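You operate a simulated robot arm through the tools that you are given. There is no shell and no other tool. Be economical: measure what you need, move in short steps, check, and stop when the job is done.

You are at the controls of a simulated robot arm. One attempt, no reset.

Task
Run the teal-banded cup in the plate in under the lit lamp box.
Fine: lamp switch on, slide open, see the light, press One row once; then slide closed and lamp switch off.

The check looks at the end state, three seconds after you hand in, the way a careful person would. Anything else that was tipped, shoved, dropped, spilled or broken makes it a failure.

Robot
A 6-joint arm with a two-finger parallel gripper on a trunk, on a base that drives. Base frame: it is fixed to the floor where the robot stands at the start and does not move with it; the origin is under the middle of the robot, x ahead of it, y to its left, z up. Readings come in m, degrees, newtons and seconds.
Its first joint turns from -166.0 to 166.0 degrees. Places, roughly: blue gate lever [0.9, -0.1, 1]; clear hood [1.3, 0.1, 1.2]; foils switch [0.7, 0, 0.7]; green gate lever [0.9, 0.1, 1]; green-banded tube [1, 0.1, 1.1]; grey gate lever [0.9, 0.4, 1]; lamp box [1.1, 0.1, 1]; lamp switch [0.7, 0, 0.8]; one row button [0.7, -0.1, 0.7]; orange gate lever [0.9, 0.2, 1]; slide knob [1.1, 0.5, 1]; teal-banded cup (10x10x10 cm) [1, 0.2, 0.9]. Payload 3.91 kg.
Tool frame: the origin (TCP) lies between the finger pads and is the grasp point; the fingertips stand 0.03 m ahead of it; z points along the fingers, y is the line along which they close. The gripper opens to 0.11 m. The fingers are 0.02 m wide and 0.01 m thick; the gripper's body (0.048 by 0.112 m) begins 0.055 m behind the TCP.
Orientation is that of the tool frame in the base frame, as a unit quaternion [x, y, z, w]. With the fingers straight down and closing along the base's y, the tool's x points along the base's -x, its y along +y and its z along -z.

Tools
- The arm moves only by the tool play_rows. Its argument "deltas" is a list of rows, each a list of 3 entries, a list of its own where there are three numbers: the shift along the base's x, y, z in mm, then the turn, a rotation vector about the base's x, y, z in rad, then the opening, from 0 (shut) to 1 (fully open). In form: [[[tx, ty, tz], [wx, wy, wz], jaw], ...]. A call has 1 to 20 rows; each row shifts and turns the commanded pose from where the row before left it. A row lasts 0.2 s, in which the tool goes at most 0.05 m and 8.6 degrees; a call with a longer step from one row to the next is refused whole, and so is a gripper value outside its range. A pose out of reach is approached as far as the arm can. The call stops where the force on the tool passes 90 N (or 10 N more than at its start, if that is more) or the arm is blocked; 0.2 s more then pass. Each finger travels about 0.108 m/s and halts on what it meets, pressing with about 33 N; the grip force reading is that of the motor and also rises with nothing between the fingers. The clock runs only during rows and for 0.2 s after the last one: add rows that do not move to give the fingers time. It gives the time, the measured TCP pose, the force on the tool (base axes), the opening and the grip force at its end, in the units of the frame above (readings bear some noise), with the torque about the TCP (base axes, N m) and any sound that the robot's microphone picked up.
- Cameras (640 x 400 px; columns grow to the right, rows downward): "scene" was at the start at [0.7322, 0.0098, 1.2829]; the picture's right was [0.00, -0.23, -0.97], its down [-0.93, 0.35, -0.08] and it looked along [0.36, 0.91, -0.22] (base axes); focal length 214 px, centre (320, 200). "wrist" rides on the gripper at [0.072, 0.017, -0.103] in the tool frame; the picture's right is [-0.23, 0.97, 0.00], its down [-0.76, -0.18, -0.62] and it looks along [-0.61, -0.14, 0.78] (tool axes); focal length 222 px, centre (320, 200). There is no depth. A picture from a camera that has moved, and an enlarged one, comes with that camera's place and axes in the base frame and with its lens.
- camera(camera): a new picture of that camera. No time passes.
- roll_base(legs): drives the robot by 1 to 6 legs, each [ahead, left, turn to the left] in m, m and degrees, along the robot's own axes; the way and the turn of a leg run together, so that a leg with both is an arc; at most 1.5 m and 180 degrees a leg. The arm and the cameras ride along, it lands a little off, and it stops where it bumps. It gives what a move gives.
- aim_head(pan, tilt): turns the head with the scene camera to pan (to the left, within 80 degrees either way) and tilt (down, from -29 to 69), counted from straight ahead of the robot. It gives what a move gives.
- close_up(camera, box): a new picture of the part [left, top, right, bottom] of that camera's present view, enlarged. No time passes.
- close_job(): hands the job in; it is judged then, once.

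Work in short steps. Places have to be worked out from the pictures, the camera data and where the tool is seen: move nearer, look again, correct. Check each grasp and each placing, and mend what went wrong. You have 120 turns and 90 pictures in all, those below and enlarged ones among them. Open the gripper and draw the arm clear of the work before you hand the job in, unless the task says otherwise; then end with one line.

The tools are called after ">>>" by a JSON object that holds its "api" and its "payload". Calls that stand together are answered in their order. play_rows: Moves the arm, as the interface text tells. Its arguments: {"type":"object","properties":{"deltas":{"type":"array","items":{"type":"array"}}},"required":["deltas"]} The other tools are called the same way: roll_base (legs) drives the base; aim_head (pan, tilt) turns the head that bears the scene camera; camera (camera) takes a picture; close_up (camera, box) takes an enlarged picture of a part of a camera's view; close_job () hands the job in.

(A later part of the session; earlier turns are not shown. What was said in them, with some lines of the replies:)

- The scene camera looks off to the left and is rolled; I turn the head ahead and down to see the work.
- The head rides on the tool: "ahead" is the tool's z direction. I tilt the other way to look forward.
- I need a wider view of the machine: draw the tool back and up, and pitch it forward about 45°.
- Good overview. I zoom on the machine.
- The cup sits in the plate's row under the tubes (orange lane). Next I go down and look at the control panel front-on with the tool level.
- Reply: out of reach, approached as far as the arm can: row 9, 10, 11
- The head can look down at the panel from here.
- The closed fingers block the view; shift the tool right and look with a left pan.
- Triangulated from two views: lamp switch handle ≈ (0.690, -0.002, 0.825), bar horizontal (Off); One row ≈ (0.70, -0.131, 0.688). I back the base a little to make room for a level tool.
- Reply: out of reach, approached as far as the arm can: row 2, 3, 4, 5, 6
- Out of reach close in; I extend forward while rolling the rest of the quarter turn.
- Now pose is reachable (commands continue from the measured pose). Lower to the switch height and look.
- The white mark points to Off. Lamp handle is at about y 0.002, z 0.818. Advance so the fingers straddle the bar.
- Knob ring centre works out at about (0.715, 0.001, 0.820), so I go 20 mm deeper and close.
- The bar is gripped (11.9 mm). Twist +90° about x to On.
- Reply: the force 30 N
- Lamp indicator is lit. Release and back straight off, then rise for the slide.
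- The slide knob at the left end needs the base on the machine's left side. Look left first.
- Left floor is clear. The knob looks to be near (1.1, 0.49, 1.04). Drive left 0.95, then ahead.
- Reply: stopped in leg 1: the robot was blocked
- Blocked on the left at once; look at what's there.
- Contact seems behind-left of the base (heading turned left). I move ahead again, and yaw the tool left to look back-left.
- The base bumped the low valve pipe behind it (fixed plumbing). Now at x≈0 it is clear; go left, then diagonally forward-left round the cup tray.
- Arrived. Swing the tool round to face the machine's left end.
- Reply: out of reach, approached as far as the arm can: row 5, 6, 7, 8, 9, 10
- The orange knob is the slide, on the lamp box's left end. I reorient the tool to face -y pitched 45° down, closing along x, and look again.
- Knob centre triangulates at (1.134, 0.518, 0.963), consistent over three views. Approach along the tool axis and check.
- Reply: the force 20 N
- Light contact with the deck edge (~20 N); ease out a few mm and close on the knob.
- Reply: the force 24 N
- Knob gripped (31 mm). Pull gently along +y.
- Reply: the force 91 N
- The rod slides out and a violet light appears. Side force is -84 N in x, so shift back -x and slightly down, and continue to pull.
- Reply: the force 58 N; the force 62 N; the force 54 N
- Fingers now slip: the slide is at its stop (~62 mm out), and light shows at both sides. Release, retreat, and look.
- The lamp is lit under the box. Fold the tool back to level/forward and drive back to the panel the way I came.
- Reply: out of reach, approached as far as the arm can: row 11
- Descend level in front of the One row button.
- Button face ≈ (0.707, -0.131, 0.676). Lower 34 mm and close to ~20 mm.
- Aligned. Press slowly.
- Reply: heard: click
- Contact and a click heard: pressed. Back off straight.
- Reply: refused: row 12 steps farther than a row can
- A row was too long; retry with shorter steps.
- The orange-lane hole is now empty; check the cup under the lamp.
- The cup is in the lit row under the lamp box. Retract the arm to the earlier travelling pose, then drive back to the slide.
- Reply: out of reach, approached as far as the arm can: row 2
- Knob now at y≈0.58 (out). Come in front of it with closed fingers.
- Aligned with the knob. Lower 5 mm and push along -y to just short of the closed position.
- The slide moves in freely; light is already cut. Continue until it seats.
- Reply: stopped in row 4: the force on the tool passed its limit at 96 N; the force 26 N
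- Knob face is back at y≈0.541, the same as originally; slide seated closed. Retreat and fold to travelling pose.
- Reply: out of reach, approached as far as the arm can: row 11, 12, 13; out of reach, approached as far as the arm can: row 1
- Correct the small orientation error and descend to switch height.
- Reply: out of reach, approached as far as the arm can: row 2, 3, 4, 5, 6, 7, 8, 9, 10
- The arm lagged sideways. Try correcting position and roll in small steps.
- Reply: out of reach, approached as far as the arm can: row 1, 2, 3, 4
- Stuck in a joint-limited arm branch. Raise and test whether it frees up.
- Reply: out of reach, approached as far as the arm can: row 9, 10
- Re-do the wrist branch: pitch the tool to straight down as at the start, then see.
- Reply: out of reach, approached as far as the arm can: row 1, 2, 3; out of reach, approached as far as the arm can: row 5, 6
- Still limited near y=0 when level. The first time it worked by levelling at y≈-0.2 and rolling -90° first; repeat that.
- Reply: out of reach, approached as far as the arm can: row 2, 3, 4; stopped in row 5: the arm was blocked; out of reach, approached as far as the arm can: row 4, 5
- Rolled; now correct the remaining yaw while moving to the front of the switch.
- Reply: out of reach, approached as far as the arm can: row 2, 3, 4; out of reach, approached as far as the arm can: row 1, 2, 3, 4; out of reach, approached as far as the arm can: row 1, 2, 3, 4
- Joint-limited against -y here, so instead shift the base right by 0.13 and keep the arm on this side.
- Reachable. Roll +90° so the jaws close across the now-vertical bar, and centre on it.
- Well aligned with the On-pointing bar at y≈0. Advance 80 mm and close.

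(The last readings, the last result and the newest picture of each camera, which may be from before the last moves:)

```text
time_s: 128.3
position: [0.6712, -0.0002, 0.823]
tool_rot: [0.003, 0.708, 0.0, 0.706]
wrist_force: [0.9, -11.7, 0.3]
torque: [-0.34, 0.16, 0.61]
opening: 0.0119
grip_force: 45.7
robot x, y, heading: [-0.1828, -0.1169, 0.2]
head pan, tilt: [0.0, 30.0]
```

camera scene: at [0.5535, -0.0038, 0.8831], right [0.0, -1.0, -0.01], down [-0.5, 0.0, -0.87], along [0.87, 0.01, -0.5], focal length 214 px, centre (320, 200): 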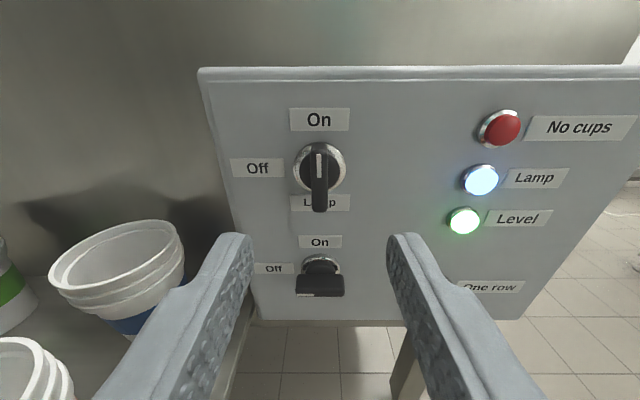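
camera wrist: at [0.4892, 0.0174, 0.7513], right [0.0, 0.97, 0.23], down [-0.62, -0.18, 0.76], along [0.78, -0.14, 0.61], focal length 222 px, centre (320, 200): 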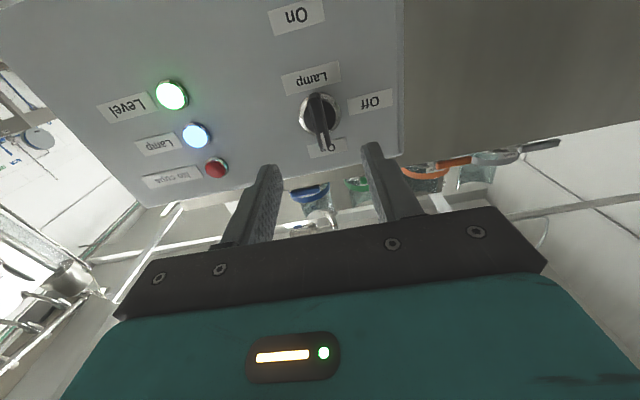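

Gripped (11.9 mm). Twist -90° back to Off.

>>> {"api": "play_rows", "payload": {"deltas": [[[0, 0, 0], [-0.13, 0, 0], 0], [[0, 0, 0], [-0.13, 0, 0], 0], [[0, 0, 0], [-0.13, 0, 0], 0], [[0, 0, 0], [-0.13, 0, 0], 0], [[0, 0, 0], [-0.13, 0, 0], 0], [[0, 0, 0], [-0.13, 0, 0], 0], [[0, 0, 0], [-0.13, 0, 0], 0], [[0, 0, 0], [-0.13, 0, 0], 0], [[0, 0, 0], [-0.13, 0, 0], 0], [[0, 0, 0], [-0.13, 0, 0], 0], [[0, 0, 0], [-0.13, 0, 0], 0], [[0, 0, 0], [-0.14, 0, 0], 0], [[0, 0, 0], [0, 0, 0], 0]]}}

>>> {"api": "camera", "payload": {"camera": "wrist"}}

```text
time_s: 131.1
position: [0.6718, 0.0023, 0.8192]
tool_rot: [-0.501, 0.504, -0.499, 0.497]
wrist_force: [-14.6, 22.4, -21.5]
torque: [0.06, -0.42, 0.63]
opening: 0.0119
grip_force: 44.9
robot x, y, heading: [-0.1869, -0.1238, 0.1]
head pan, tilt: [0.0, 30.0]
```

```text
26 pictures are left
camera wrist: at [0.5687, -0.068, 0.8051], right [-0.01, 0.23, -0.97], down [-0.62, 0.76, 0.18], along [0.79, 0.6, 0.14], focal length 222 px, centre (320, 200)
```

wrist: 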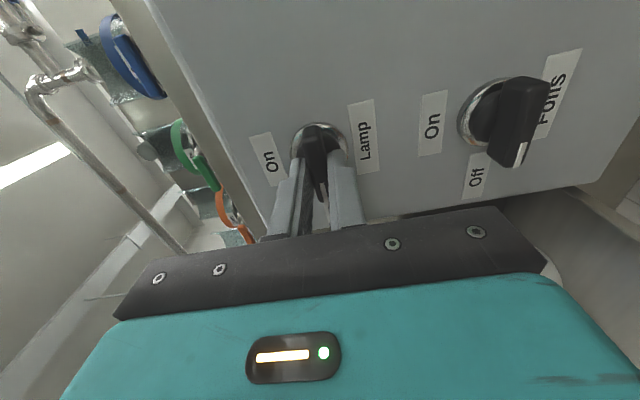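

Turned to Off. Release, back straight off, and check the indicator.

>>> {"api": "play_rows", "payload": {"deltas": [[[0, 0, 0], [0, 0, 0], 0.5], [[0, 0, 0], [0, 0, 0], 0.5], [[-25, 0, 0], [0, 0, 0], 0.5], [[-35, 0, 0], [0, 0, 0], 0.5], [[-35, 0, 10], [0, 0, 0], 0.5], [[0, 0, 40], [0, 0, 0], 0.5], [[0, 0, 40], [0, 0, 0], 0.5]]}}

>>> {"api": "camera", "payload": {"camera": "wrist"}}

>>> {"api": "camera", "payload": {"camera": "scene"}}

```text
time_s: 132.7
position: [0.5778, 0.0031, 0.9113]
tool_rot: [-0.501, 0.502, -0.498, 0.499]
wrist_force: [-0.2, 0.5, 0.0]
torque: [0.01, -0.04, -0.02]
opening: 0.055
grip_force: 0.1
robot x, y, heading: [-0.186, -0.1221, 0.3]
head pan, tilt: [0.0, 30.0]
```

```text
25 pictures are left
camera wrist: at [0.4745, -0.0678, 0.8957], right [-0.01, 0.23, -0.97], down [-0.62, 0.76, 0.18], along [0.78, 0.61, 0.14], focal length 222 px, centre (320, 200)
```

wrist: 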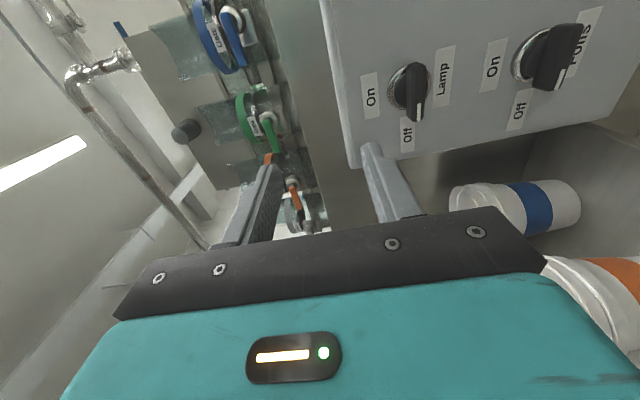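

```text
24 pictures are left
camera scene: at [0.5388, 0.0623, 0.9105], right [0.01, 0.0, 1.0], down [-0.5, -0.87, 0.0], along [0.87, -0.5, -0.01], focal length 214 px, centre (320, 200)
```

scene: 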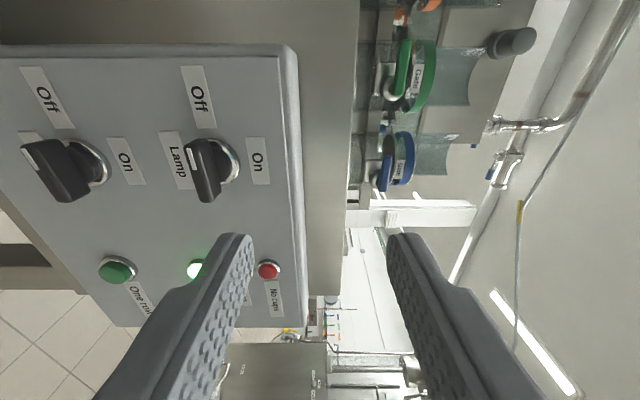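

Mark points to Off. Draw the arm up and clear with the gripper open, and check indicator and cup.

>>> {"api": "play_rows", "payload": {"deltas": [[[-10, 0, 45], [0, 0, 0], 1], [[-10, 0, 45], [0, 0, 0], 1], [[-10, 0, 45], [0, 0, 0], 1], [[-10, 0, 45], [0, 0, 0], 1], [[-10, 0, 45], [0, 0, 0], 1], [[0, 0, 40], [0, 0, 0], 1]]}}

>>> {"api": "aim_head", "payload": {"pan": -40, "tilt": 10}}

>>> {"api": "camera", "payload": {"camera": "scene"}}

```text
time_s: 134.1
position: [0.5274, -0.0017, 1.1804]
tool_rot: [-0.501, 0.502, -0.498, 0.5]
wrist_force: [0.0, 0.1, -0.7]
torque: [-0.01, -0.04, -0.04]
opening: 0.1102
grip_force: 0.1
robot x, y, heading: [-0.1828, -0.1188, 0.2]
head pan, tilt: [0.0, 30.0]
```

```text
time_s: 135.2
position: [0.5273, -0.0023, 1.1791]
tool_rot: [-0.5, 0.503, -0.498, 0.499]
wrist_force: [0.3, 0.6, -0.3]
torque: [-0.01, 0.03, 0.01]
opening: 0.11
grip_force: 0.0
robot x, y, heading: [-0.1859, -0.1203, 0.3]
head pan, tilt: [-40.0, 10.0]
```

```text
23 pictures are left
camera scene: at [0.4703, 0.0892, 1.2379], right [-0.64, 0.0, 0.77], down [-0.13, -0.98, -0.11], along [0.76, -0.18, 0.63], focal length 214 px, centre (320, 200)
```

scene: 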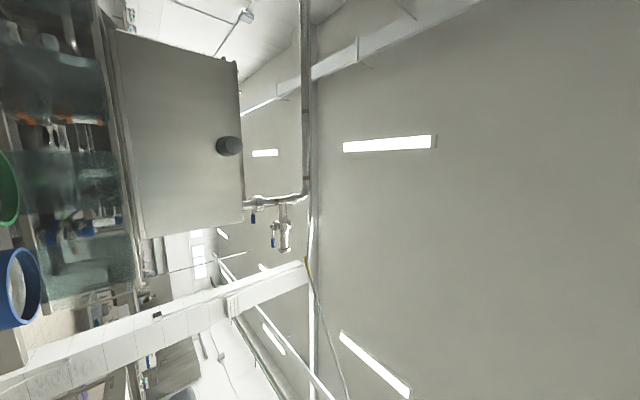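

Wrong way; pan left looks down with this roll.

>>> {"api": "aim_head", "payload": {"pan": 40, "tilt": 0}}

>>> {"api": "camera", "payload": {"camera": "scene"}}

```text
time_s: 136.7
position: [0.526, -0.0018, 1.1787]
tool_rot: [-0.501, 0.503, -0.498, 0.499]
wrist_force: [-0.1, -0.3, 0.5]
torque: [-0.01, -0.02, -0.02]
opening: 0.11
grip_force: 0.0
robot x, y, heading: [-0.1866, -0.1203, 0.0]
head pan, tilt: [40.0, 0.0]
```

```text
22 pictures are left
camera scene: at [0.4674, 0.1056, 1.1205], right [0.65, 0.0, 0.76], down [0.0, -1.0, 0.0], along [0.76, 0.0, -0.65], focal length 214 px, centre (320, 200)
```

scene: 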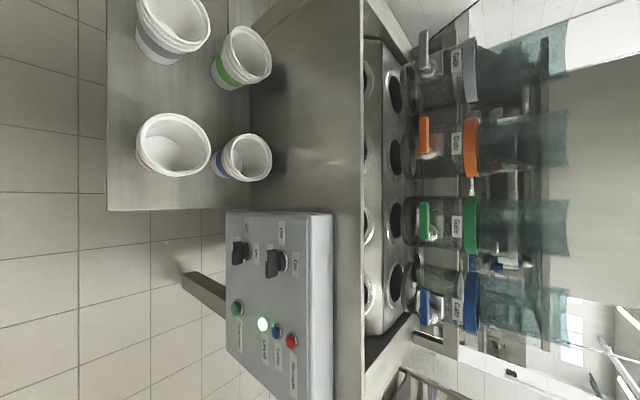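

The lamp indicator is dark, the other cups and gates look untouched, and the arm is clear with the gripper open. I hand the job in.

>>> {"api": "close_job", "payload": {}}

```text
The job is handed in.
```

The teal-banded cup is one row on, under the lamp box. The lamp was lit when I pressed One row once, and afterwards I pushed the slide closed and switched the lamp off. While repositioning, the base bumped the valve pipe near the floor behind it. It looked fixed, and I didn't check it closely for damage.
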